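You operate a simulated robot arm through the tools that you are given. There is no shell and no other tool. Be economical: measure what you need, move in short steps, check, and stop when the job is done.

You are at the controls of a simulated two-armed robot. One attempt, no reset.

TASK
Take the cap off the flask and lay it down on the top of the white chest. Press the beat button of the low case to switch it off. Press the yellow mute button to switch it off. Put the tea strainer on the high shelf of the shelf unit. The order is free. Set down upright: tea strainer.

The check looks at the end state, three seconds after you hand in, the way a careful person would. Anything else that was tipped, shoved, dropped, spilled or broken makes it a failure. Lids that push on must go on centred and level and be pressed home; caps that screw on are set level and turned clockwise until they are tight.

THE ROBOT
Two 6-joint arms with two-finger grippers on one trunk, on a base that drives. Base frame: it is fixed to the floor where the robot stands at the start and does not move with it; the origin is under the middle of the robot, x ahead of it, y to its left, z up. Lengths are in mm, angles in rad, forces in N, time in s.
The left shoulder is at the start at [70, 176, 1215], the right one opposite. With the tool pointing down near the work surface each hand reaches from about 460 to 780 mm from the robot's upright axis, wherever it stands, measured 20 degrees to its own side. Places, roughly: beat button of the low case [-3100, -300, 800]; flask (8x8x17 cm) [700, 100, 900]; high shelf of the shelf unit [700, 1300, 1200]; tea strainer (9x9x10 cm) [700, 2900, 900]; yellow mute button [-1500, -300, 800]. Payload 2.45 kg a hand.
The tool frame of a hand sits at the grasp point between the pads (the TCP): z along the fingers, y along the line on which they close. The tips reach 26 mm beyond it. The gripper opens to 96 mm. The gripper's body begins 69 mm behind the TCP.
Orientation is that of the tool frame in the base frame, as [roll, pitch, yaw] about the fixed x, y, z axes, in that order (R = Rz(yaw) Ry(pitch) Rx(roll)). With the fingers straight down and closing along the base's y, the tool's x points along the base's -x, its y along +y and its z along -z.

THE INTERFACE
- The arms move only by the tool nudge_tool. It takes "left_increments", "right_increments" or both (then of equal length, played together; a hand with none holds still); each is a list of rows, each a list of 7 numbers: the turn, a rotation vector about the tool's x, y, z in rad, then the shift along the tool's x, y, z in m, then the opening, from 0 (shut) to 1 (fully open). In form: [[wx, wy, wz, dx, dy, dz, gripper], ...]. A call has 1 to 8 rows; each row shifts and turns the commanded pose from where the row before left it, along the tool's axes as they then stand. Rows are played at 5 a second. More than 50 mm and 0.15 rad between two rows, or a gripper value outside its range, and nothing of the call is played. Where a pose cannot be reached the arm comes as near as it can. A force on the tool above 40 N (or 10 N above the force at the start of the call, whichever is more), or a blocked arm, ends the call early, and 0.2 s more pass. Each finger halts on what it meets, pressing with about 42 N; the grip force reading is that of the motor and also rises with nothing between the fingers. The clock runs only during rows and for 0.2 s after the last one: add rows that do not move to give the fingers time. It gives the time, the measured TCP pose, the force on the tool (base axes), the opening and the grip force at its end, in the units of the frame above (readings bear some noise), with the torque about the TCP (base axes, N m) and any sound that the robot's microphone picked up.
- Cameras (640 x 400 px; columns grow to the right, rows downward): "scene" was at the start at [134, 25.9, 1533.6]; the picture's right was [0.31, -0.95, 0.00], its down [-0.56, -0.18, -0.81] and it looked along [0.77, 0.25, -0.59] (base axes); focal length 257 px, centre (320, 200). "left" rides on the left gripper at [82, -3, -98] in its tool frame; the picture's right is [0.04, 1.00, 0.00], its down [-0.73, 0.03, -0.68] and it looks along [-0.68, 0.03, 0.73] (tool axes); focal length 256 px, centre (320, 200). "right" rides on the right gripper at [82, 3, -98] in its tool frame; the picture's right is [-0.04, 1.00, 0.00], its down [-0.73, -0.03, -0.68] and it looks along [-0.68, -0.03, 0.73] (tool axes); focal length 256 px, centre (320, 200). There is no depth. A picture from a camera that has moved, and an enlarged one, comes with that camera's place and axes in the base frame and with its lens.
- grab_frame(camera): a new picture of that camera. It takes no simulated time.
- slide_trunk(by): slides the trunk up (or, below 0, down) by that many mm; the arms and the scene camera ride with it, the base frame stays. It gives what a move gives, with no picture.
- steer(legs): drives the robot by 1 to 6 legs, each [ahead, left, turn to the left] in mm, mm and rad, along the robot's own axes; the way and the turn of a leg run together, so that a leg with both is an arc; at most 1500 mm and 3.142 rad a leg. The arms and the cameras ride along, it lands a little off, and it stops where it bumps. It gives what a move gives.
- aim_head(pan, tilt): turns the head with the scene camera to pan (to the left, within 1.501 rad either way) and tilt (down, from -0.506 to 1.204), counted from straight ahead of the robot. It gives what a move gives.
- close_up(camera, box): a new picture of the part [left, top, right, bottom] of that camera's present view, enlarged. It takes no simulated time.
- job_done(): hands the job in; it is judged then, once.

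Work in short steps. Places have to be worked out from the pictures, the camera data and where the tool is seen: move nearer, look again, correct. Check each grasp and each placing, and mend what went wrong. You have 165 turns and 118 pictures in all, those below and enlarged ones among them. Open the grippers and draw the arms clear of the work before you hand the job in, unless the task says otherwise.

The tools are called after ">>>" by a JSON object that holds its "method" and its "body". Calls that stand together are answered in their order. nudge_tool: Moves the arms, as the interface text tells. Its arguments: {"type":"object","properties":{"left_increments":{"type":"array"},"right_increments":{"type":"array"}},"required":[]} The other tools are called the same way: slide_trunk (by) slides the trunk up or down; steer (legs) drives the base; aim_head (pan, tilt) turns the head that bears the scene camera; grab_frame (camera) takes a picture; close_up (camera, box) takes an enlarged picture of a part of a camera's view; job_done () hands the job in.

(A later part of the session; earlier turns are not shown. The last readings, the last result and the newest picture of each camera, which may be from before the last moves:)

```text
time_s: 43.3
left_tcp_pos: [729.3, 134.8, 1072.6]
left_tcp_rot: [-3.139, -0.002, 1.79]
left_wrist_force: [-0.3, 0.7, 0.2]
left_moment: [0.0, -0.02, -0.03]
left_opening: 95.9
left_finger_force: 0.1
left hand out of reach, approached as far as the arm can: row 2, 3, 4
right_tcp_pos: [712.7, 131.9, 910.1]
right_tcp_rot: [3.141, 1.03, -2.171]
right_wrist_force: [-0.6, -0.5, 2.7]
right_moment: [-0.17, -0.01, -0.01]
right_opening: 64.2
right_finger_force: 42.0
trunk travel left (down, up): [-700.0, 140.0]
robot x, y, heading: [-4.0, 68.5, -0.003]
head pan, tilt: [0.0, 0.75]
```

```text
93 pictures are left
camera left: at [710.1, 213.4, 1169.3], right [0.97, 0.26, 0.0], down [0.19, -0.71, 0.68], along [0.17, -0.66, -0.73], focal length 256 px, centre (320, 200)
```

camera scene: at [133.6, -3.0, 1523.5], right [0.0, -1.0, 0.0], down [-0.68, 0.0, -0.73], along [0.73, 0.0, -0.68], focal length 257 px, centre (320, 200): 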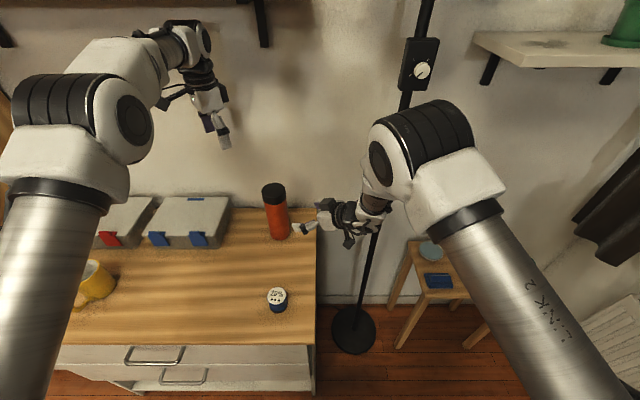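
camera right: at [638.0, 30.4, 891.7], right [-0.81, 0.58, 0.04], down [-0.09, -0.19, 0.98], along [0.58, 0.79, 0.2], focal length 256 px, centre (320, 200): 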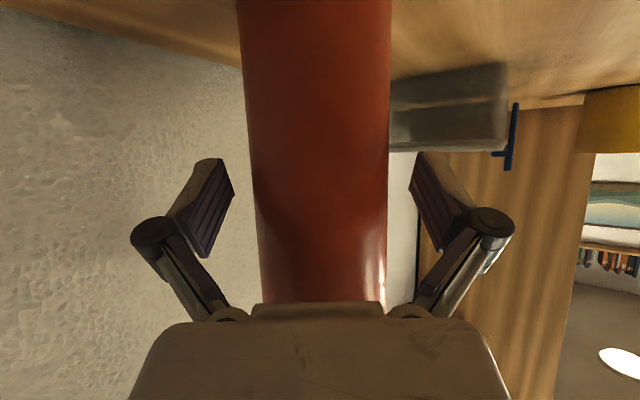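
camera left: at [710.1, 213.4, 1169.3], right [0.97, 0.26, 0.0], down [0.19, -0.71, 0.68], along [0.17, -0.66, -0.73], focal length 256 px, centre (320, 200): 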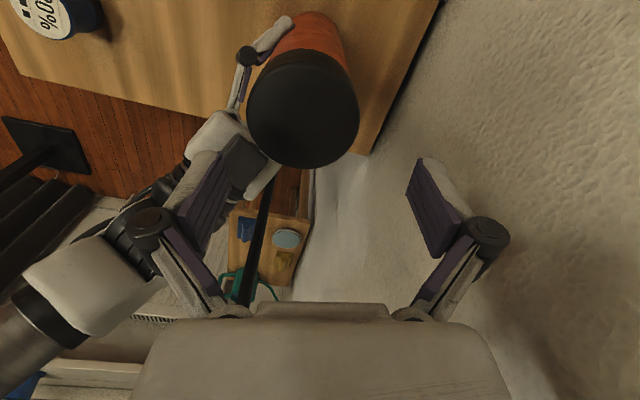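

Now the left hand is at its inward limit. A robot place about 30 mm to the right should suit both hands, so I release, withdraw and shift.

>>> {"method": "nudge_tool", "body": {"left_increments": [[0, 0, 0, 0, 0, -0.04, 1], [0, 0, 0, 0, 0, -0.04, 1], [0, 0, 0, 0.02, 0, -0.03, 1], [0, 0, 0, 0.03, 0, 0, 1], [0, 0, 0, 0.04, 0, 0, 1], [0, 0, 0, 0, 0, 0, 1], [0, 0, 0, 0, 0, 0, 1]], "right_increments": [[0, 0, 0, 0, 0, 0, 0.75], [0, 0, 0, 0, 0, 0, 1], [0, 0, 0, 0, 0, 0, 1], [0, 0, 0, 0, 0, -0.04, 1], [0, 0, 0, 0, 0, -0.04, 1], [0, 0, 0, 0, 0, -0.04, 1], [0, 0, 0, 0, 0, 0, 1]]}}

>>> {"method": "steer", "body": {"legs": [[0, -33, 0]]}}

>>> {"method": "grab_frame", "body": {"camera": "right"}}

```text
time_s: 44.9
left_tcp_pos: [723.9, 195.1, 1186.3]
left_tcp_rot: [-3.14, -0.001, 1.788]
left_wrist_force: [0.7, 0.2, 0.1]
left_moment: [-0.05, 0.05, -0.01]
left_opening: 95.8
left_finger_force: 0.1
left hand out of reach, approached as far as the arm can: row 1, 2, 4, 5
right_tcp_pos: [652.9, 44.4, 971.7]
right_tcp_rot: [-3.141, 1.027, -2.171]
right_wrist_force: [0.5, -0.1, -0.6]
right_moment: [0.01, 0.01, 0.02]
right_opening: 96.1
right_finger_force: 0.0
trunk travel left (down, up): [-700.0, 140.0]
robot x, y, heading: [0.8, 70.9, 0.001]
head pan, tilt: [0.0, 0.75]
```

```text
time_s: 45.7
left_tcp_pos: [723.5, 167.6, 1186.0]
left_tcp_rot: [-3.14, 0.002, 1.79]
left_wrist_force: [-0.5, 0.7, 0.3]
left_moment: [-0.05, -0.02, 0.03]
left_opening: 96.0
left_finger_force: 0.0
right_tcp_pos: [650.8, 16.6, 971.7]
right_tcp_rot: [-3.137, 1.025, -2.167]
right_wrist_force: [0.4, -1.0, -0.7]
right_moment: [-0.04, -0.02, -0.02]
right_opening: 96.0
right_finger_force: 0.2
trunk travel left (down, up): [-700.0, 140.0]
robot x, y, heading: [-0.6, 34.0, -0.003]
head pan, tilt: [0.0, 0.75]
```

```text
92 pictures are left
camera right: at [578.7, -85.1, 953.9], right [-0.81, 0.58, 0.03], down [-0.09, -0.18, 0.98], along [0.57, 0.79, 0.2], focal length 256 px, centre (320, 200)
```

right: 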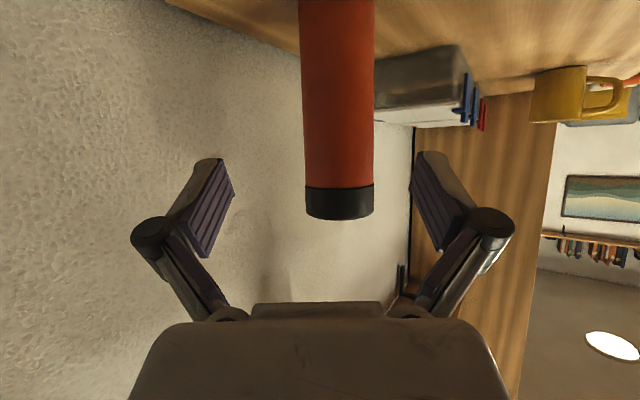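

Before regripping I test whether the left hand reaches over the cap from here.

>>> {"method": "nudge_tool", "body": {"left_increments": [[0, 0, 0, -0.028, -0.016, 0, 1], [0, 0, -0.15, 0, 0, 0, 1], [0, 0, 0, 0, 0, 0.04, 1], [0, 0, 0, 0, 0, 0.04, 1], [0, 0, 0, 0, 0, 0, 1]]}}

>>> {"method": "grab_frame", "body": {"camera": "left"}}

```text
time_s: 46.9
left_tcp_pos: [729.5, 128.3, 1115.7]
left_tcp_rot: [-3.14, -0.002, 1.94]
left_wrist_force: [-0.1, 0.0, 0.4]
left_moment: [0.02, -0.01, 0.0]
left_opening: 95.7
left_finger_force: 0.1
left hand out of reach, approached as far as the arm can: row 3, 4
right_tcp_pos: [651.8, 13.2, 972.3]
right_tcp_rot: [3.14, 1.028, -2.168]
right_wrist_force: [-0.1, -0.6, -0.5]
right_moment: [0.03, 0.0, -0.01]
right_opening: 96.2
right_finger_force: 0.1
trunk travel left (down, up): [-700.0, 140.0]
robot x, y, heading: [0.1, 37.9, -0.003]
head pan, tilt: [0.0, 0.75]
```

```text
91 pictures are left
camera left: at [698.7, 202.2, 1212.3], right [0.92, 0.4, 0.0], down [0.29, -0.67, 0.68], along [0.27, -0.62, -0.73], focal length 256 px, centre (320, 200)
```

left: 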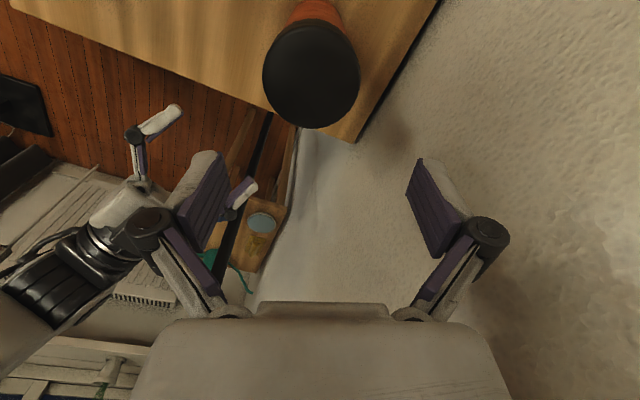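

The left hand is still short with this yaw. I try a yaw near π instead, from which I can turn counter-clockwise.

>>> {"method": "nudge_tool", "body": {"left_increments": [[0, 0, -0.15, 0, 0, 0, 1], [0, 0, -0.15, 0, 0, 0, 1], [0, 0, -0.15, 0, 0, 0, 1], [0, 0, -0.15, 0, 0, 0, 1], [0, 0, -0.15, 0, 0, 0, 1], [0, 0, -0.15, 0, 0, 0, 1], [0, 0, -0.15, 0, 0, 0, 1], [0, 0, -0.15, 0, 0, 0, 1]]}}

>>> {"method": "nudge_tool", "body": {"left_increments": [[0, 0, 0, 0.015, 0.008, 0, 1], [0, 0, 0, 0, 0, 0.02, 1], [0, 0, 0, 0, 0, 0.02, 1], [0, 0, 0, 0, 0, 0, 1]]}}

```text
time_s: 48.7
left_tcp_pos: [732.3, 129.2, 1115.0]
left_tcp_rot: [3.139, -0.002, -3.14]
left_wrist_force: [-0.4, 0.3, 0.0]
left_moment: [0.0, -0.02, 0.0]
left_opening: 96.0
left_finger_force: 0.1
right_tcp_pos: [652.1, 12.2, 972.1]
right_tcp_rot: [-3.142, 1.03, -2.17]
right_wrist_force: [-0.6, 0.3, -0.1]
right_moment: [0.03, 0.03, 0.0]
right_opening: 96.1
right_finger_force: 0.0
trunk travel left (down, up): [-700.0, 140.0]
robot x, y, heading: [-0.9, 37.9, -0.001]
head pan, tilt: [0.0, 0.75]
```

```text
time_s: 49.7
left_tcp_pos: [735.1, 126.6, 1076.5]
left_tcp_rot: [3.14, -0.004, 3.14]
left_wrist_force: [0.4, -0.1, 0.4]
left_moment: [0.02, 0.02, -0.01]
left_opening: 96.0
left_finger_force: 0.1
left hand out of reach, approached as far as the arm can: row 1, 3
right_tcp_pos: [653.2, 12.4, 971.5]
right_tcp_rot: [-3.141, 1.03, -2.17]
right_wrist_force: [-0.1, 0.4, 0.3]
right_moment: [0.03, 0.0, 0.0]
right_opening: 95.9
right_finger_force: 0.0
trunk travel left (down, up): [-700.0, 140.0]
robot x, y, heading: [4.7, 36.1, 0.0]
head pan, tilt: [0.0, 0.75]
```

The left arm is limited here too; it worked well from the start place. I raise it, drive back and to the right a little, and will point the right hand more squarely leftward instead.

>>> {"method": "nudge_tool", "body": {"left_increments": [[0, 0, 0, 0, 0, -0.04, 1], [0, 0, 0, 0, 0.02, -0.04, 1], [0, 0, 0, 0, 0, 0, 1]]}}

>>> {"method": "steer", "body": {"legs": [[-40, -22, 0]]}}

>>> {"method": "nudge_tool", "body": {"left_increments": [[0, 0, 0, 0, -0.01, 0, 1], [0, 0, 0, 0, 0, 0.04, 1], [0, 0, 0, 0, 0, 0.04, 1], [0, 0, 0, 0, 0, 0, 1]]}}

>>> {"method": "grab_frame", "body": {"camera": "left"}}

```text
time_s: 50.5
left_tcp_pos: [731.1, 150.5, 1154.5]
left_tcp_rot: [3.14, -0.001, 3.14]
left_wrist_force: [-0.2, -1.3, -0.7]
left_moment: [0.0, 0.02, 0.0]
left_opening: 96.0
left_finger_force: 0.0
left hand out of reach, approached as far as the arm can: row 1, 2
right_tcp_pos: [654.9, 12.5, 971.6]
right_tcp_rot: [3.139, 1.033, -2.173]
right_wrist_force: [0.4, -0.1, -0.9]
right_moment: [0.06, 0.04, 0.01]
right_opening: 95.8
right_finger_force: 0.1
trunk travel left (down, up): [-700.0, 140.0]
robot x, y, heading: [-1.9, 38.0, 0.004]
head pan, tilt: [0.0, 0.75]
```

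```text
time_s: 51.4
left_tcp_pos: [693.7, 130.9, 1151.2]
left_tcp_rot: [-3.14, -0.006, -3.139]
left_wrist_force: [0.5, 0.5, 0.8]
left_moment: [-0.01, 0.05, 0.03]
left_opening: 95.9
left_finger_force: 0.1
right_tcp_pos: [616.3, -7.4, 970.2]
right_tcp_rot: [3.139, 1.026, -2.174]
right_wrist_force: [-0.4, 1.1, 0.5]
right_moment: [0.0, 0.03, 0.03]
right_opening: 96.1
right_finger_force: 0.1
trunk travel left (down, up): [-700.0, 140.0]
robot x, y, heading: [-40.2, 11.9, 0.002]
head pan, tilt: [0.0, 0.75]
```

```text
time_s: 52.4
left_tcp_pos: [699.4, 117.1, 1075.2]
left_tcp_rot: [3.141, -0.004, 3.14]
left_wrist_force: [0.0, -0.3, -0.5]
left_moment: [0.01, 0.01, 0.01]
left_opening: 95.8
left_finger_force: 0.0
left hand out of reach, approached as far as the arm can: row 2, 3
right_tcp_pos: [613.3, -8.1, 971.8]
right_tcp_rot: [-3.141, 1.03, -2.17]
right_wrist_force: [0.1, -0.4, 0.3]
right_moment: [0.0, 0.0, -0.01]
right_opening: 96.1
right_finger_force: 0.1
trunk travel left (down, up): [-700.0, 140.0]
robot x, y, heading: [-39.8, 13.5, -0.003]
head pan, tilt: [0.0, 0.75]
```

```text
90 pictures are left
camera left: at [618.9, 113.6, 1171.9], right [-0.04, 1.0, 0.0], down [0.74, 0.03, 0.68], along [0.68, 0.03, -0.74], focal length 256 px, centre (320, 200)
```

left: 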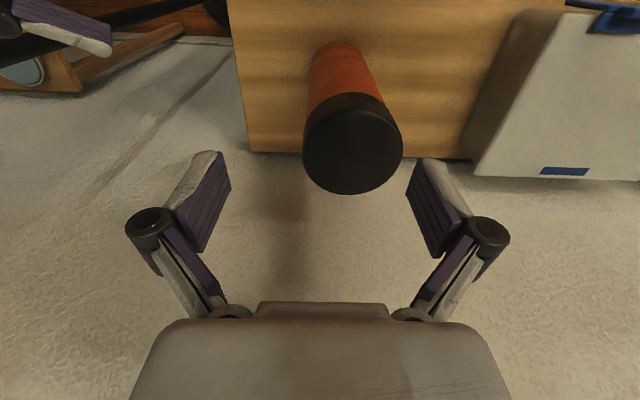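

The cap is at about (708, 138). I move over it, turn clockwise by 1.2 rad, and will then descend.

>>> {"method": "nudge_tool", "body": {"left_increments": [[0, 0, 0, -0.008, 0.021, 0, 1], [0, 0, 0.15, 0, 0, 0, 1], [0, 0, 0.15, 0, 0, 0, 1], [0, 0, 0.15, 0, 0, 0, 1], [0, 0, 0.15, 0, 0, 0, 1], [0, 0, 0.15, 0, 0, 0, 1], [0, 0, 0.15, 0, 0, 0, 1], [0, 0, 0.15, 0, 0, 0, 1]]}}

>>> {"method": "grab_frame", "body": {"camera": "left"}}

```text
time_s: 54.2
left_tcp_pos: [703.2, 136.7, 1074.0]
left_tcp_rot: [-3.139, 0.001, 2.092]
left_wrist_force: [-0.3, 0.2, 0.3]
left_moment: [-0.01, 0.03, 0.0]
left_opening: 96.1
left_finger_force: 0.0
left hand out of reach, approached as far as the arm can: row 1
right_tcp_pos: [613.8, -8.0, 972.7]
right_tcp_rot: [-3.142, 1.03, -2.169]
right_wrist_force: [-0.4, 0.0, 0.9]
right_moment: [0.0, -0.01, -0.01]
right_opening: 96.2
right_finger_force: 0.0
trunk travel left (down, up): [-700.0, 140.0]
robot x, y, heading: [-37.8, 15.1, 0.003]
head pan, tilt: [0.0, 0.75]
```

```text
89 pictures are left
camera left: at [661.6, 207.0, 1171.3], right [0.85, 0.53, 0.0], down [0.39, -0.62, 0.68], along [0.36, -0.58, -0.73], focal length 256 px, centre (320, 200)
```

left: 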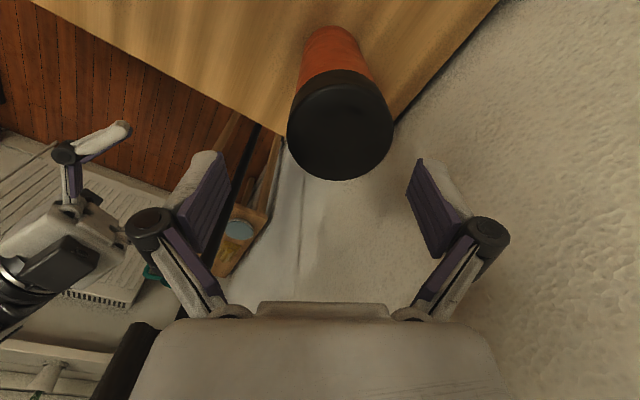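

I see now: it is the outer reach (about 670 mm from each shoulder) that limits. The robot should go nearer and central. I raise the left hand, draw the right back, and look at the gap between base and chest.

>>> {"method": "nudge_tool", "body": {"left_increments": [[0, 0, 0, 0, 0, -0.04, 1], [0, 0, 0, 0, 0, -0.04, 1], [0, 0, 0, 0.04, 0, -0.03, 1], [0, 0, 0, 0.04, 0, 0, 1]], "right_increments": [[0, 0, 0, 0, 0, -0.04, 1], [0, 0, 0, 0, 0, -0.04, 1], [0, 0, 0, 0, 0, -0.02, 1], [0, 0, 0, 0, 0, 0, 1]]}}

>>> {"method": "aim_head", "body": {"pan": 0.0, "tilt": 1.2}}

>>> {"method": "grab_frame", "body": {"camera": "scene"}}

```text
time_s: 55.2
left_tcp_pos: [651.0, 215.5, 1181.5]
left_tcp_rot: [-3.141, 0.002, 2.094]
left_wrist_force: [-0.4, 0.8, -0.7]
left_moment: [-0.01, -0.01, 0.0]
left_opening: 95.9
left_finger_force: 0.0
left hand out of reach, approached as far as the arm can: row 1, 2
right_tcp_pos: [565.3, -77.0, 1025.2]
right_tcp_rot: [-3.138, 1.03, -2.166]
right_wrist_force: [-0.2, 0.5, -0.2]
right_moment: [-0.02, 0.01, -0.02]
right_opening: 95.8
right_finger_force: 0.2
trunk travel left (down, up): [-700.0, 140.0]
robot x, y, heading: [-38.4, 13.4, -0.002]
head pan, tilt: [0.0, 0.75]
```

```text
time_s: 56.1
left_tcp_pos: [651.2, 213.2, 1182.2]
left_tcp_rot: [-3.139, -0.001, 2.092]
left_wrist_force: [-0.1, -0.4, -0.5]
left_moment: [0.0, -0.01, 0.01]
left_opening: 95.9
left_finger_force: 0.1
right_tcp_pos: [566.4, -79.1, 1023.5]
right_tcp_rot: [-3.14, 1.03, -2.169]
right_wrist_force: [1.0, 0.2, 0.5]
right_moment: [0.01, 0.01, -0.04]
right_opening: 96.0
right_finger_force: 0.0
trunk travel left (down, up): [-700.0, 140.0]
robot x, y, heading: [-36.3, 14.7, -0.0]
head pan, tilt: [0.0, 1.201]
```

```text
88 pictures are left
camera scene: at [67.8, 13.0, 1491.8], right [0.0, -1.0, 0.0], down [-0.93, 0.0, -0.36], along [0.36, 0.0, -0.93], focal length 257 px, centre (320, 200)
```

scene: 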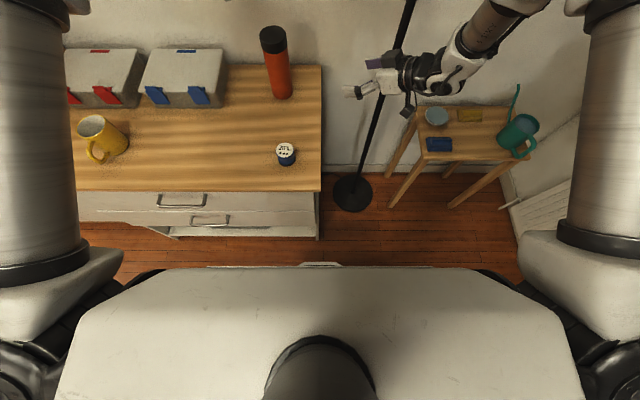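

There is room: I drive to about (18, 100), leaving a clear gap to the chest.

>>> {"method": "steer", "body": {"legs": [[55, 86, 0]]}}

>>> {"method": "aim_head", "body": {"pan": 0.0, "tilt": 0.75}}

>>> {"method": "grab_frame", "body": {"camera": "right"}}

>>> {"method": "close_up", "body": {"camera": "scene", "box": [220, 100, 460, 250]}}

```text
time_s: 57.3
left_tcp_pos: [706.6, 296.6, 1182.2]
left_tcp_rot: [-3.14, -0.001, 2.09]
left_wrist_force: [0.0, -0.6, -0.2]
left_moment: [0.02, 0.01, -0.01]
left_opening: 95.9
left_finger_force: 0.0
right_tcp_pos: [620.9, 5.3, 1022.7]
right_tcp_rot: [3.141, 1.029, -2.172]
right_wrist_force: [-0.5, -0.1, 0.0]
right_moment: [-0.01, -0.01, -0.01]
right_opening: 95.7
right_finger_force: 0.1
trunk travel left (down, up): [-700.0, 140.0]
robot x, y, heading: [15.1, 95.6, -0.002]
head pan, tilt: [0.0, 1.201]
```

```text
time_s: 58.2
left_tcp_pos: [705.4, 297.4, 1182.7]
left_tcp_rot: [-3.139, -0.003, 2.091]
left_wrist_force: [1.5, -0.1, -1.2]
left_moment: [-0.02, 0.02, -0.01]
left_opening: 95.8
left_finger_force: 0.1
right_tcp_pos: [620.3, 4.8, 1024.8]
right_tcp_rot: [3.141, 1.032, -2.173]
right_wrist_force: [-0.2, -0.4, -0.2]
right_moment: [-0.01, -0.02, -0.03]
right_opening: 96.1
right_finger_force: 0.0
trunk travel left (down, up): [-700.0, 140.0]
robot x, y, heading: [15.6, 101.8, 0.001]
head pan, tilt: [0.0, 0.75]
```

```text
87 pictures are left
camera right: at [546.2, -95.8, 1005.1], right [-0.81, 0.58, 0.03], down [-0.09, -0.18, 0.98], along [0.58, 0.79, 0.2], focal length 256 px, centre (320, 200)
```

right: 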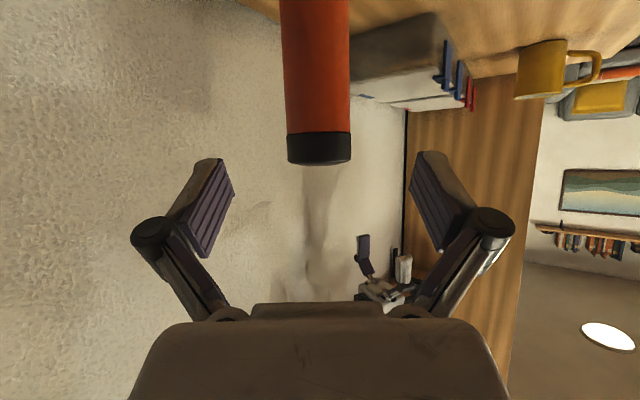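

```text
2.67 times, centred on (340, 175) of scene
camera zoom: at [149.1, 98.4, 1523.4], right [0.0, -1.0, 0.0], down [-0.68, 0.0, -0.73], along [0.73, 0.0, -0.68], focal length 685 px, centre (267, 267)
```

zoom: 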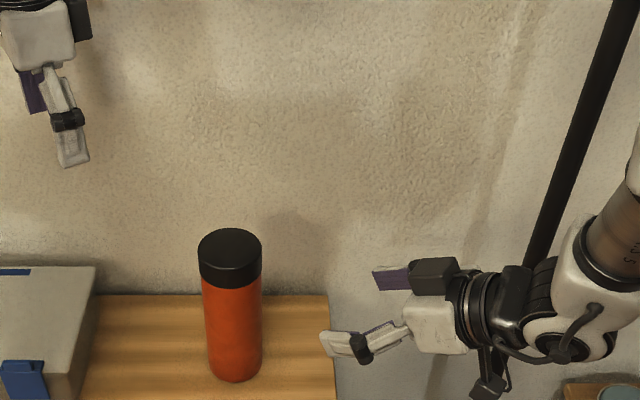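

The flask measures at (714, 138). I move the right hand down 14 mm and forward 193 mm along the fingers.

>>> {"method": "nudge_tool", "body": {"right_increments": [[0, 0, 0, 0.014, -0.002, 0.02, 1], [0, 0, 0, 0, 0, 0.04, 1], [0, 0, 0, 0, 0, 0.04, 1], [0, 0, 0, 0, 0, 0.035, 1], [0, 0, 0, 0, 0, 0.03, 1], [0, 0, 0, 0, 0, 0.028, 1], [0, 0, 0, 0, 0, 0, 1]]}}

>>> {"method": "grab_frame", "body": {"camera": "right"}}

```text
time_s: 59.8
left_tcp_pos: [705.8, 298.1, 1181.9]
left_tcp_rot: [-3.139, -0.001, 2.091]
left_wrist_force: [0.0, 0.0, -0.3]
left_moment: [-0.01, -0.03, 0.02]
left_opening: 95.8
left_finger_force: 0.0
right_tcp_pos: [711.2, 135.6, 911.5]
right_tcp_rot: [-3.141, 1.029, -2.169]
right_wrist_force: [1.1, -0.3, 0.3]
right_moment: [-0.02, 0.02, -0.01]
right_opening: 95.9
right_finger_force: 0.1
trunk travel left (down, up): [-700.0, 140.0]
robot x, y, heading: [17.4, 97.7, 0.001]
head pan, tilt: [0.0, 0.75]
```

```text
85 pictures are left
camera right: at [636.4, 34.2, 892.8], right [-0.81, 0.58, 0.03], down [-0.09, -0.18, 0.98], along [0.58, 0.79, 0.2], focal length 256 px, centre (320, 200)
```

right: 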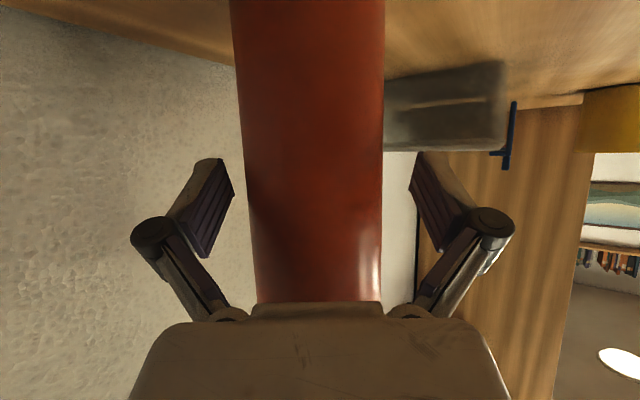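

Nearly centred (3 mm off); I correct, close the right hand, and bring the left hand over the cap.

>>> {"method": "nudge_tool", "body": {"right_increments": [[0, 0, 0, 0, -0.003, 0, 0.9], [0, 0, 0, 0, 0, 0, 0.8], [0, 0, 0, 0, 0, 0, 0.72], [0, 0, 0, 0, 0, 0, 0.68], [0, 0, 0, 0, 0, 0, 0.5], [0, 0, 0, 0, 0, 0, 0.5], [0, 0, 0, 0, 0, 0, 0.5]], "left_increments": [[0, 0, 0, -0.0358, -0.0181, 0, 1], [0, 0, 0, -0.0358, -0.0181, 0, 1], [0, 0, 0, -0.0358, -0.0181, 0, 1], [0, 0, 0, -0.0358, -0.0181, 0, 1], [0, 0, 0.15, 0, 0, 0.02, 1], [0, 0, 0.15, 0, 0, 0.04, 1], [0, 0, 0, 0, 0, 0.04, 1]]}}

>>> {"method": "grab_frame", "body": {"camera": "left"}}

```text
time_s: 61.4
left_tcp_pos: [714.7, 137.1, 1080.3]
left_tcp_rot: [-3.142, 0.0, 1.789]
left_wrist_force: [0.5, -0.5, 0.6]
left_moment: [0.0, -0.01, 0.0]
left_opening: 96.1
left_finger_force: 0.1
right_tcp_pos: [713.4, 134.0, 912.0]
right_tcp_rot: [3.14, 1.029, -2.171]
right_wrist_force: [1.0, -0.1, 1.3]
right_moment: [0.05, -0.13, 0.02]
right_opening: 64.7
right_finger_force: 42.6
trunk travel left (down, up): [-700.0, 140.0]
robot x, y, heading: [17.2, 100.0, -0.001]
head pan, tilt: [0.0, 0.75]
```

```text
84 pictures are left
camera left: at [695.3, 216.0, 1177.4], right [0.97, 0.26, 0.0], down [0.19, -0.71, 0.68], along [0.17, -0.66, -0.73], focal length 256 px, centre (320, 200)
```

left: 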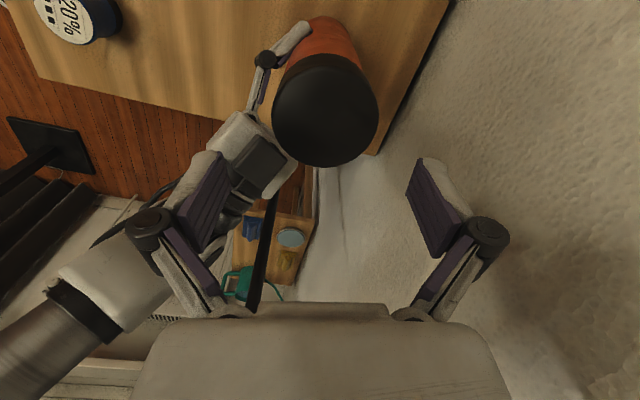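

Both hands reach. I descend onto the cap with a small 4 mm correction and close on it.

>>> {"method": "nudge_tool", "body": {"left_increments": [[0, 0, 0, 0.005, 0.001, 0.03, 1], [0, 0, 0, 0, 0, 0.03, 1], [0, 0, 0, 0, 0, 0, 1], [0, 0, 0, 0, 0, 0, 0.8], [0, 0, 0, 0, 0, 0, 0.74], [0, 0, 0, 0, 0, 0, 0.6], [0, 0, 0, 0, 0, 0, 0.4], [0, 0, 0, 0, 0, 0, 0.3]]}}

>>> {"method": "close_up", "body": {"camera": "scene", "box": [220, 130, 380, 240]}}

```text
time_s: 63.2
left_tcp_pos: [716.3, 141.6, 1021.3]
left_tcp_rot: [3.137, 0.001, 1.789]
left_wrist_force: [17.9, 3.9, 3.1]
left_moment: [0.03, -1.24, 0.01]
left_opening: 69.6
left_finger_force: 41.5
right_tcp_pos: [712.9, 132.8, 913.3]
right_tcp_rot: [3.14, 1.031, -2.172]
right_wrist_force: [-13.7, -5.4, 6.1]
right_moment: [0.49, -0.78, 0.07]
right_opening: 64.4
right_finger_force: 41.3
trunk travel left (down, up): [-700.0, 140.0]
robot x, y, heading: [14.2, 98.6, -0.002]
head pan, tilt: [0.0, 0.75]
```

```text
3.64 times, centred on (300, 185) of scene
camera zoom: at [148.7, 98.6, 1523.6], right [0.0, -1.0, 0.0], down [-0.68, 0.0, -0.73], along [0.73, 0.0, -0.68], focal length 934 px, centre (393, 254)
```

zoom: 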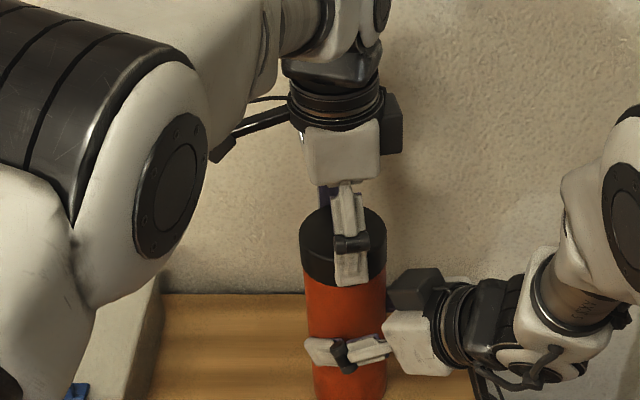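

The hands pull against each other by about 15 N along x; I ease the left by 3 mm, then turn.

>>> {"method": "nudge_tool", "body": {"left_increments": [[0, 0, 0, 0, 0.002, 0, 0.3], [0, 0, 0, 0, 0.0015, 0, 0.3], [0, 0, 0, 0, 0, 0, 0.3]]}}

```text
time_s: 64.0
left_tcp_pos: [716.9, 140.6, 1021.7]
left_tcp_rot: [-3.135, 0.0, 1.789]
left_wrist_force: [-6.1, -11.9, 11.0]
left_moment: [-0.42, 0.16, -0.03]
left_opening: 69.5
left_finger_force: 42.3
right_tcp_pos: [712.6, 134.6, 911.0]
right_tcp_rot: [-3.141, 1.028, -2.171]
right_wrist_force: [7.3, 9.9, -4.5]
right_moment: [-0.91, 0.78, 0.02]
right_opening: 64.1
right_finger_force: 42.2
trunk travel left (down, up): [-700.0, 140.0]
robot x, y, heading: [16.8, 100.6, -0.001]
head pan, tilt: [0.0, 0.75]
```

Forces are modest. I now turn counter-clockwise (seen from above) slowly.

>>> {"method": "nudge_tool", "body": {"left_increments": [[0, 0, -0.1, 0, 0, 0, 0.3], [0, 0, -0.1, 0, 0, 0, 0.3], [0, 0, -0.1, 0, 0, 0, 0.3], [0, 0, -0.1, 0, 0, 0, 0.3], [0, 0, -0.1, 0, 0, 0, 0.3], [0, 0, -0.1, 0, 0, 0, 0.3]]}}

```text
time_s: 65.4
left_tcp_pos: [718.3, 143.3, 1022.4]
left_tcp_rot: [-3.14, 0.001, 2.393]
left_wrist_force: [-15.6, -16.4, 15.8]
left_moment: [-0.93, 1.34, -0.05]
left_opening: 69.5
left_finger_force: 42.4
right_tcp_pos: [713.1, 135.1, 912.3]
right_tcp_rot: [-3.142, 1.03, -2.17]
right_wrist_force: [17.7, 19.6, -5.9]
right_moment: [-0.64, 0.36, 0.0]
right_opening: 64.3
right_finger_force: 42.4
trunk travel left (down, up): [-700.0, 140.0]
robot x, y, heading: [16.6, 95.4, 0.001]
head pan, tilt: [0.0, 0.75]
```

The upward push grows, as it would on a thread. I ease sideways and up a little, then turn on.

>>> {"method": "nudge_tool", "body": {"left_increments": [[0, 0, 0, 0, -0.002, -0.0015, 0.3], [0, 0, 0, 0, 0, 0, 0.3]]}}

>>> {"method": "nudge_tool", "body": {"left_increments": [[0, 0, -0.12, 0, 0, -0.0002, 0.3], [0, 0, -0.12, 0, 0, -0.0002, 0.3], [0, 0, -0.12, 0, 0, -0.0002, 0.3], [0, 0, -0.12, 0, 0, -0.0002, 0.3], [0, 0, -0.12, 0, 0, -0.0002, 0.3], [0, 0, -0.12, 0, 0, -0.0002, 0.3]]}}

```text
time_s: 66.0
left_tcp_pos: [717.2, 144.1, 1023.8]
left_tcp_rot: [3.139, 0.001, 2.391]
left_wrist_force: [7.7, -1.8, -6.6]
left_moment: [-0.19, 0.05, 0.02]
left_opening: 69.3
left_finger_force: 42.2
right_tcp_pos: [712.6, 133.3, 913.9]
right_tcp_rot: [-3.141, 1.031, -2.172]
right_wrist_force: [-8.0, 3.9, 9.4]
right_moment: [0.48, -0.99, 0.12]
right_opening: 64.2
right_finger_force: 42.1
trunk travel left (down, up): [-700.0, 140.0]
robot x, y, heading: [13.7, 103.2, 0.005]
head pan, tilt: [0.0, 0.75]
```

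```text
time_s: 67.4
left_tcp_pos: [716.9, 140.8, 1024.4]
left_tcp_rot: [-3.141, -0.004, 3.113]
left_wrist_force: [7.3, 5.0, -15.3]
left_moment: [0.06, 0.04, 0.02]
left_opening: 68.9
left_finger_force: 41.7
right_tcp_pos: [713.6, 132.8, 913.3]
right_tcp_rot: [-3.141, 1.029, -2.172]
right_wrist_force: [-6.9, -4.9, 14.7]
right_moment: [0.67, -0.74, 0.06]
right_opening: 64.3
right_finger_force: 42.6
trunk travel left (down, up): [-700.0, 140.0]
robot x, y, heading: [18.1, 99.5, -0.001]
head pan, tilt: [0.0, 0.75]
```

Now it pulls down, so I lifted ahead of the thread. I keep turning without lifting.

>>> {"method": "nudge_tool", "body": {"left_increments": [[0, 0, -0.13, 0, 0, 0.0005, 0.3], [0, 0, -0.13, 0, 0, 0, 0.3], [0, 0, -0.13, 0, 0, 0, 0.3], [0, 0, -0.13, 0, 0, 0, 0.3], [0, 0, -0.13, 0, 0, 0, 0.3], [0, 0, -0.13, 0, 0, 0, 0.3], [0, 0, -0.13, 0, 0, 0, 0.3], [0, 0, 0, 0, 0, 0, 0.3]]}}

>>> {"method": "close_up", "body": {"camera": "scene", "box": [220, 130, 380, 240]}}

```text
time_s: 69.2
left_tcp_pos: [717.1, 141.1, 1024.9]
left_tcp_rot: [3.141, 0.0, -2.26]
left_wrist_force: [-1.1, -1.7, -3.4]
left_moment: [-0.17, 0.18, 0.0]
left_opening: 69.2
left_finger_force: 42.1
right_tcp_pos: [712.5, 133.1, 912.3]
right_tcp_rot: [3.141, 1.031, -2.174]
right_wrist_force: [4.7, 1.7, 8.9]
right_moment: [0.25, -0.39, -0.16]
right_opening: 64.4
right_finger_force: 41.8
trunk travel left (down, up): [-700.0, 140.0]
robot x, y, heading: [17.7, 97.0, 0.001]
head pan, tilt: [0.0, 0.75]
```

```text
3.64 times, centred on (300, 185) of scene
camera zoom: at [149.0, 98.6, 1523.6], right [0.0, -1.0, 0.0], down [-0.68, 0.0, -0.73], along [0.73, 0.0, -0.68], focal length 934 px, centre (393, 254)
```

zoom: 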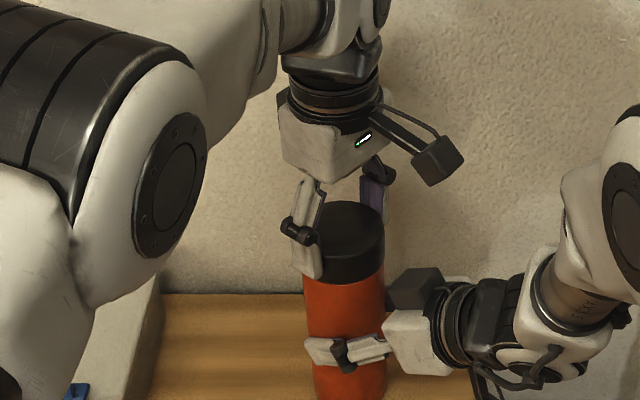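

The down force relaxed to −3 N after turning, so it is rising on a thread. I turn on a little further and then test a small lift.

>>> {"method": "nudge_tool", "body": {"left_increments": [[0, 0, -0.13, 0, 0, 0, 0.3], [0, 0, -0.13, 0, 0, 0, 0.3], [0, 0, -0.13, 0, 0, 0, 0.3], [0, 0, -0.13, 0, 0, 0, 0.3], [0, 0, -0.13, 0, 0, 0, 0.3], [0, 0, 0, 0, 0, -0.0015, 0.3], [0, 0, 0, 0, 0, -0.0015, 0.3], [0, 0, 0, 0, 0, 0, 0.3]]}}

```text
time_s: 71.0
left_tcp_pos: [716.3, 141.7, 1025.0]
left_tcp_rot: [3.14, -0.001, -1.611]
left_wrist_force: [12.5, -8.1, -24.5]
left_moment: [-0.74, -0.83, 0.02]
left_opening: 68.8
left_finger_force: 41.6
right_tcp_pos: [714.2, 133.6, 912.2]
right_tcp_rot: [-3.141, 1.033, -2.17]
right_wrist_force: [-12.2, 6.5, 22.2]
right_moment: [0.08, -0.67, 0.09]
right_opening: 64.7
right_finger_force: 42.0
trunk travel left (down, up): [-700.0, 140.0]
robot x, y, heading: [12.0, 100.0, 0.003]
head pan, tilt: [0.0, 0.75]
```

Still threaded (−24 N). I relieve the lift and continue turning while the wrist allows.

>>> {"method": "nudge_tool", "body": {"left_increments": [[0, 0, -0.1, 0, 0, 0.002, 0.3], [0, 0, -0.14, 0, 0, 0, 0.3], [0, 0, -0.14, 0, 0, 0, 0.3], [0, 0, -0.14, 0, 0, 0, 0.3], [0, 0, -0.14, 0, 0, 0, 0.3], [0, 0, -0.14, 0, 0, 0, 0.3], [0, 0, -0.14, 0, 0, 0, 0.3], [0, 0, 0, 0, 0, 0, 0.3]]}}

```text
time_s: 72.8
left_tcp_pos: [717.0, 141.4, 1026.2]
left_tcp_rot: [3.141, 0.003, -0.67]
left_wrist_force: [-0.1, 0.1, -0.9]
left_moment: [0.01, -0.02, -0.02]
left_opening: 68.6
left_finger_force: 41.9
right_tcp_pos: [713.0, 132.6, 911.7]
right_tcp_rot: [3.14, 1.028, -2.174]
right_wrist_force: [1.9, -2.1, 5.3]
right_moment: [0.1, -0.12, -0.06]
right_opening: 64.1
right_finger_force: 41.5
trunk travel left (down, up): [-700.0, 140.0]
robot x, y, heading: [15.6, 101.6, -0.001]
head pan, tilt: [0.0, 0.75]
```

All forces vanished: the cap may be free. I test with a small lift.

>>> {"method": "nudge_tool", "body": {"left_increments": [[0, 0, 0, 0, 0, -0.002, 0.3], [0, 0, 0, 0, 0, -0.002, 0.3], [0, 0, 0, 0, 0, -0.002, 0.3], [0, 0, 0, 0, 0, 0, 0.3]]}}

>>> {"method": "close_up", "body": {"camera": "scene", "box": [220, 130, 380, 240]}}

```text
time_s: 73.8
left_tcp_pos: [716.8, 142.3, 1031.2]
left_tcp_rot: [3.141, 0.0, -0.671]
left_wrist_force: [0.2, -0.3, -0.6]
left_moment: [0.02, -0.02, 0.01]
left_opening: 68.7
left_finger_force: 42.0
right_tcp_pos: [712.4, 133.4, 911.5]
right_tcp_rot: [3.139, 1.029, -2.173]
right_wrist_force: [-1.3, -2.2, 2.1]
right_moment: [-0.07, 0.11, 0.06]
right_opening: 64.5
right_finger_force: 42.0
trunk travel left (down, up): [-700.0, 140.0]
robot x, y, heading: [18.4, 99.0, 0.002]
head pan, tilt: [0.0, 0.75]
```

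```text
3.64 times, centred on (300, 185) of scene
camera zoom: at [149.0, 98.3, 1523.5], right [0.0, -1.0, 0.0], down [-0.68, 0.0, -0.73], along [0.73, 0.0, -0.68], focal length 934 px, centre (393, 254)
```

zoom: 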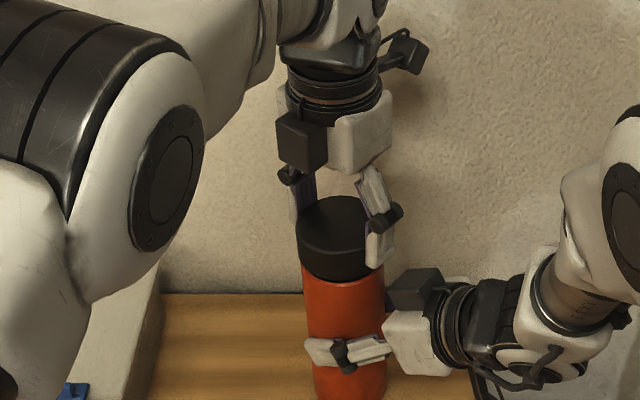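

The cap is free. I lift it 100 mm clear with the flask still held, then carry it toward a free place on the chest top near (580, 230).

>>> {"method": "nudge_tool", "body": {"left_increments": [[0, 0, 0, 0, 0, -0.02, 0.3], [0, 0, 0, 0, 0, -0.04, 0.3], [0, 0, 0, 0, 0, -0.04, 0.3], [0, 0, 0, -0.0405, 0.004, 0, 0.3], [0, 0, 0, -0.0405, 0.004, 0, 0.3], [0, 0, 0, -0.0405, 0.004, 0, 0.3], [0, 0, 0, -0.0405, 0.004, 0, 0.3], [0, 0, 0, 0, 0, 0, 0.3]]}}

>>> {"method": "nudge_tool", "body": {"right_increments": [[0, 0, 0, 0, 0, 0, 0.72], [0, 0, 0, 0, 0, 0, 0.85], [0, 0, 0, 0, 0, 0, 1], [0, 0, 0, 0, 0, 0, 1], [0, 0, 0, 0, 0, -0.03, 1], [0, 0, 0, 0, 0, -0.04, 1], [0, 0, 0, 0, 0, -0.04, 1], [0, 0, 0, 0, 0, -0.04, 1]]}}

>>> {"method": "grab_frame", "body": {"camera": "scene"}}

```text
time_s: 75.6
left_tcp_pos: [579.9, 229.0, 1131.2]
left_tcp_rot: [-3.141, 0.001, -0.671]
left_wrist_force: [1.1, -0.2, -1.7]
left_moment: [0.0, -0.01, 0.03]
left_opening: 68.6
left_finger_force: 41.9
right_tcp_pos: [713.2, 133.6, 912.6]
right_tcp_rot: [3.138, 1.03, -2.172]
right_wrist_force: [-0.8, 0.9, 0.9]
right_moment: [0.16, 0.17, 0.04]
right_opening: 64.5
right_finger_force: 41.9
trunk travel left (down, up): [-700.0, 140.0]
robot x, y, heading: [19.7, 98.6, -0.008]
head pan, tilt: [0.0, 0.75]
```

```text
time_s: 77.4
left_tcp_pos: [578.3, 228.8, 1132.3]
left_tcp_rot: [3.139, 0.001, -0.672]
left_wrist_force: [0.0, -0.3, -0.2]
left_moment: [-0.02, 0.02, 0.0]
left_opening: 68.7
left_finger_force: 42.1
right_tcp_pos: [638.7, 26.2, 992.2]
right_tcp_rot: [3.141, 1.032, -2.171]
right_wrist_force: [0.0, -0.2, -0.1]
right_moment: [0.0, 0.01, 0.0]
right_opening: 95.9
right_finger_force: 0.1
trunk travel left (down, up): [-700.0, 140.0]
robot x, y, heading: [15.3, 99.7, 0.003]
head pan, tilt: [0.0, 0.75]
```

```text
80 pictures are left
camera scene: at [147.7, 97.3, 1523.6], right [0.0, -1.0, 0.0], down [-0.68, 0.0, -0.73], along [0.73, 0.0, -0.68], focal length 257 px, centre (320, 200)
```

scene: 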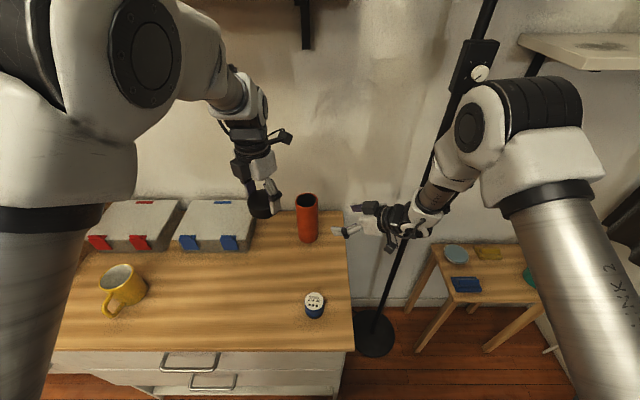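

The flask stands open, and the cap is in hand. I lower it in two stages until it touches.

>>> {"method": "nudge_tool", "body": {"left_increments": [[0, 0, 0, 0, 0, 0.045, 0.3], [0, 0, 0, 0, 0, 0.045, 0.3], [0, 0, 0, 0, 0, 0.045, 0.3], [0, 0, 0, 0, 0, 0.045, 0.3], [0, 0, 0, 0, 0, 0.03, 0.3], [0, 0, 0, 0, 0, 0.01, 0.3], [0, 0, 0, 0, 0, 0, 0.3]]}}

>>> {"method": "close_up", "body": {"camera": "scene", "box": [200, 170, 360, 290]}}

```text
time_s: 79.0
left_tcp_pos: [579.8, 228.5, 911.7]
left_tcp_rot: [-3.141, 0.0, -0.672]
left_wrist_force: [-1.0, 1.0, -1.0]
left_moment: [-0.03, -0.03, 0.02]
left_opening: 68.2
left_finger_force: 41.9
right_tcp_pos: [641.5, 27.6, 990.6]
right_tcp_rot: [-3.141, 1.029, -2.175]
right_wrist_force: [0.2, 0.9, -0.3]
right_moment: [0.0, 0.04, 0.03]
right_opening: 96.0
right_finger_force: 0.0
trunk travel left (down, up): [-700.0, 140.0]
robot x, y, heading: [13.9, 101.3, -0.004]
head pan, tilt: [0.0, 0.75]
```

```text
3.33 times, centred on (280, 230) of scene
camera zoom: at [149.4, 98.6, 1523.5], right [0.0, -1.0, 0.0], down [-0.68, 0.0, -0.73], along [0.73, 0.0, -0.68], focal length 856 px, centre (453, 100)
```

zoom: 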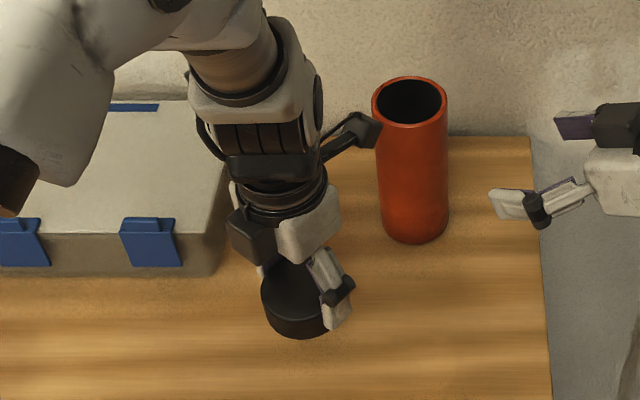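

It is close to the table. I creep down in small steps, watching the force.

>>> {"method": "nudge_tool", "body": {"left_increments": [[0, 0, 0, 0, 0, 0.005, 0.3], [0, 0, 0, 0, 0, 0.005, 0.3], [0, 0, 0, 0, 0, 0.004, 0.3], [0, 0, 0, 0, 0, 0, 0.3]]}}

>>> {"method": "close_up", "body": {"camera": "scene", "box": [240, 210, 320, 270]}}

```text
time_s: 80.0
left_tcp_pos: [580.2, 230.6, 897.4]
left_tcp_rot: [3.138, 0.002, -0.673]
left_wrist_force: [0.3, -0.2, -0.1]
left_moment: [0.0, -0.02, -0.03]
left_opening: 68.1
left_finger_force: 41.7
right_tcp_pos: [640.7, 27.6, 991.5]
right_tcp_rot: [3.141, 1.031, -2.173]
right_wrist_force: [-0.3, -0.7, 0.2]
right_moment: [-0.04, -0.01, 0.0]
right_opening: 96.2
right_finger_force: 0.1
trunk travel left (down, up): [-700.0, 140.0]
robot x, y, heading: [11.3, 96.6, 0.001]
head pan, tilt: [0.0, 0.75]
```

```text
6.67 times, centred on (280, 240) of scene
camera zoom: at [149.4, 98.7, 1523.5], right [0.0, -1.0, 0.0], down [-0.68, 0.0, -0.73], along [0.73, 0.0, -0.68], focal length 1713 px, centre (587, -67)
```

zoom: 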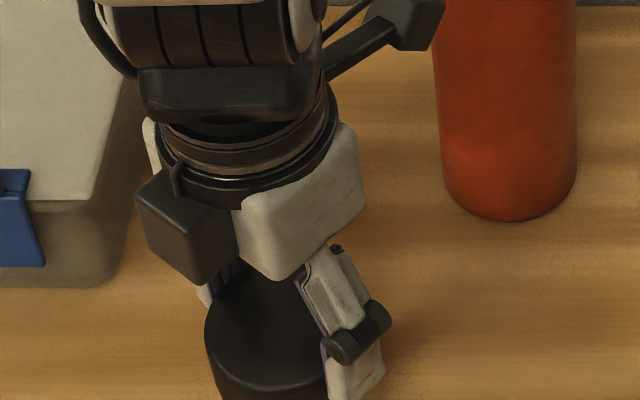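

Not yet touching; I go on in small steps.

>>> {"method": "nudge_tool", "body": {"left_increments": [[0, 0, 0, 0, 0, 0.003, 0.3], [0, 0, 0, 0, 0, 0.003, 0.3], [0, 0, 0, 0, 0, 0.002, 0.3], [0, 0, 0, 0, 0, 0, 0.3]]}}

```text
time_s: 81.0
left_tcp_pos: [581.4, 229.5, 890.9]
left_tcp_rot: [3.141, 0.001, -0.673]
left_wrist_force: [0.1, -0.1, 0.5]
left_moment: [0.02, -0.02, 0.02]
left_opening: 68.4
left_finger_force: 42.0
right_tcp_pos: [642.0, 27.3, 991.4]
right_tcp_rot: [-3.14, 1.03, -2.171]
right_wrist_force: [0.6, 0.5, 0.3]
right_moment: [0.0, 0.01, 0.01]
right_opening: 95.7
right_finger_force: 0.1
trunk travel left (down, up): [-700.0, 140.0]
robot x, y, heading: [14.4, 101.5, -0.001]
head pan, tilt: [0.0, 0.75]
```

>>> {"method": "nudge_tool", "body": {"left_increments": [[0, 0, 0, 0, 0, 0.002, 0.3], [0, 0, 0, 0, 0, 0.002, 0.3], [0, 0, 0, 0, 0, 0.002, 0.3], [0, 0, 0, 0, 0, 0, 0.3]]}}

>>> {"method": "close_up", "body": {"camera": "scene", "box": [240, 220, 320, 280]}}

```text
time_s: 82.0
left_tcp_pos: [580.3, 229.6, 883.7]
left_tcp_rot: [3.141, 0.002, -0.671]
left_wrist_force: [0.4, -0.8, 0.4]
left_moment: [-0.07, 0.02, 0.0]
left_opening: 68.0
left_finger_force: 41.9
right_tcp_pos: [640.8, 26.8, 990.7]
right_tcp_rot: [-3.141, 1.03, -2.174]
right_wrist_force: [0.0, 0.2, -0.3]
right_moment: [0.02, 0.0, 0.03]
right_opening: 96.1
right_finger_force: 0.1
trunk travel left (down, up): [-700.0, 140.0]
robot x, y, heading: [18.2, 98.2, -0.002]
head pan, tilt: [0.0, 0.75]
```

```text
6.67 times, centred on (280, 250) of scene
camera zoom: at [149.4, 98.7, 1523.5], right [0.0, -1.0, 0.0], down [-0.68, 0.0, -0.73], along [0.73, 0.0, -0.68], focal length 1713 px, centre (587, -133)
```

zoom: 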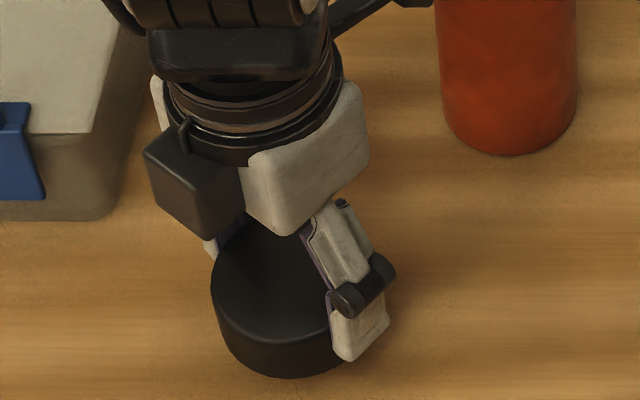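

Still no contact; I continue creeping 8 mm.

>>> {"method": "nudge_tool", "body": {"left_increments": [[0, 0, 0, 0, 0, 0.002, 0.3], [0, 0, 0, 0, 0, 0.002, 0.3], [0, 0, 0, 0, 0, 0.002, 0.3], [0, 0, 0, 0, 0, 0.002, 0.3], [0, 0, 0, 0, 0, 0, 0.3]]}}

```text
time_s: 83.2
left_tcp_pos: [580.1, 230.5, 875.5]
left_tcp_rot: [3.139, 0.002, -0.673]
left_wrist_force: [0.7, 0.3, -0.4]
left_moment: [-0.01, -0.02, -0.01]
left_opening: 68.3
left_finger_force: 41.4
right_tcp_pos: [640.9, 27.3, 991.0]
right_tcp_rot: [-3.141, 1.031, -2.175]
right_wrist_force: [0.3, -0.7, 0.4]
right_moment: [0.02, 0.0, 0.03]
right_opening: 96.0
right_finger_force: 0.0
trunk travel left (down, up): [-700.0, 140.0]
robot x, y, heading: [16.8, 102.3, -0.001]
head pan, tilt: [0.0, 0.75]
```

>>> {"method": "nudge_tool", "body": {"left_increments": [[0, 0, 0, 0, 0, 0.002, 0.3], [0, 0, 0, 0, 0, 0.002, 0.3], [0, 0, 0, 0, 0, 0.002, 0.3], [0, 0, 0, 0, 0, 0.002, 0.3], [0, 0, 0, 0, 0, 0.002, 0.3], [0, 0, 0, 0, 0, 0, 0.3]]}}

>>> {"method": "close_up", "body": {"camera": "scene", "box": [240, 220, 320, 280]}}

```text
time_s: 84.6
left_tcp_pos: [579.8, 230.0, 864.6]
left_tcp_rot: [-3.141, 0.003, -0.671]
left_wrist_force: [0.6, -0.3, -1.1]
left_moment: [-0.01, -0.01, 0.02]
left_opening: 67.9
left_finger_force: 41.7
right_tcp_pos: [642.3, 27.4, 991.6]
right_tcp_rot: [3.141, 1.031, -2.173]
right_wrist_force: [-0.6, 0.0, -1.1]
right_moment: [0.01, 0.05, -0.03]
right_opening: 95.9
right_finger_force: 0.1
trunk travel left (down, up): [-700.0, 140.0]
robot x, y, heading: [15.5, 98.1, 0.003]
head pan, tilt: [0.0, 0.75]
```

```text
6.67 times, centred on (280, 250) of scene
camera zoom: at [149.4, 98.7, 1523.5], right [0.0, -1.0, 0.0], down [-0.68, 0.0, -0.73], along [0.73, 0.0, -0.68], focal length 1713 px, centre (587, -133)
```

zoom: 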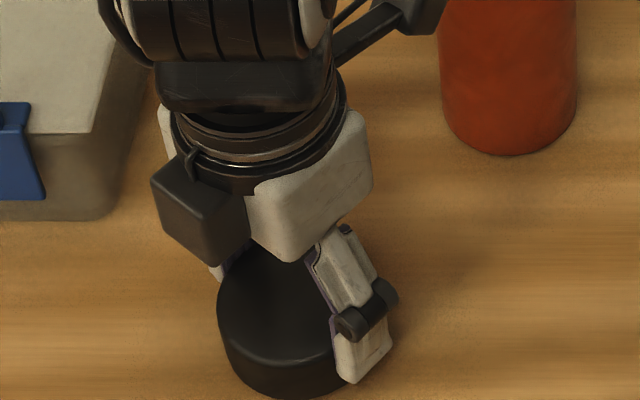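

>>> {"method": "nudge_tool", "body": {"left_increments": [[0, 0, 0, 0, 0, 0.002, 0.3], [0, 0, 0, 0, 0, 0.002, 0.3], [0, 0, 0, 0, 0, 0.002, 0.3], [0, 0, 0, 0, 0, 0.002, 0.3], [0, 0, 0, 0, 0, 0.002, 0.3], [0, 0, 0, 0, 0, 0, 0.3]]}}

```text
time_s: 86.0
left_tcp_pos: [580.4, 229.4, 855.2]
left_tcp_rot: [3.14, 0.002, -0.671]
left_wrist_force: [-0.4, -0.4, 0.1]
left_moment: [-0.02, 0.02, 0.0]
left_opening: 67.8
left_finger_force: 41.8
right_tcp_pos: [641.6, 26.3, 991.8]
right_tcp_rot: [-3.141, 1.03, -2.173]
right_wrist_force: [-0.1, 0.0, 0.2]
right_moment: [-0.01, 0.01, -0.02]
right_opening: 95.8
right_finger_force: 0.1
trunk travel left (down, up): [-700.0, 140.0]
robot x, y, heading: [15.7, 99.4, 0.002]
head pan, tilt: [0.0, 0.75]
```

>>> {"method": "nudge_tool", "body": {"left_increments": [[0, 0, 0, 0, 0, 0.002, 0.3], [0, 0, 0, 0, 0, 0.002, 0.3], [0, 0, 0, 0, 0, 0.002, 0.3], [0, 0, 0, 0, 0, 0.002, 0.3], [0, 0, 0, 0, 0, 0.002, 0.3], [0, 0, 0, 0, 0, 0, 0.3]]}}

>>> {"method": "grab_frame", "body": {"camera": "left"}}

>>> {"method": "close_up", "body": {"camera": "scene", "box": [240, 230, 320, 290]}}

```text
time_s: 87.4
left_tcp_pos: [578.5, 229.1, 847.0]
left_tcp_rot: [-3.139, -0.001, -0.673]
left_wrist_force: [8.3, 2.1, 30.9]
left_moment: [-0.02, -0.12, 0.11]
left_opening: 67.0
left_finger_force: 41.8
right_tcp_pos: [640.4, 25.9, 991.9]
right_tcp_rot: [-3.141, 1.032, -2.169]
right_wrist_force: [0.0, 0.1, -0.2]
right_moment: [-0.02, 0.0, 0.02]
right_opening: 96.1
right_finger_force: 0.0
trunk travel left (down, up): [-700.0, 140.0]
robot x, y, heading: [15.4, 102.7, -0.001]
head pan, tilt: [0.0, 0.75]
```

```text
75 pictures are left
camera left: at [644.8, 181.4, 944.1], right [-0.59, -0.81, 0.0], down [-0.59, 0.43, 0.68], along [-0.55, 0.4, -0.74], focal length 256 px, centre (320, 200)
```

left: 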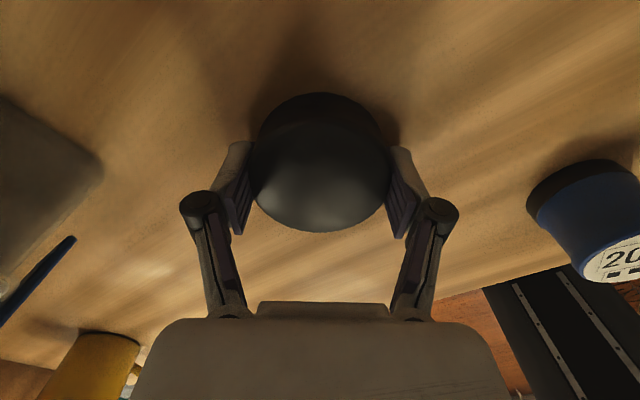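

```text
6.67 times, centred on (280, 260) of scene
camera zoom: at [146.4, 98.1, 1523.8], right [0.0, -1.0, 0.0], down [-0.68, 0.0, -0.73], along [0.73, 0.0, -0.68], focal length 1713 px, centre (587, -200)
```

zoom: 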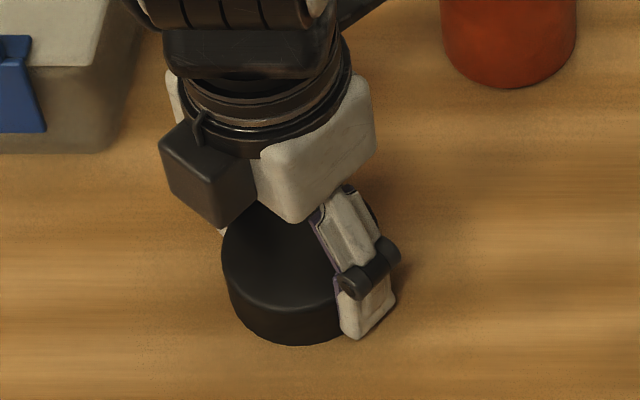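

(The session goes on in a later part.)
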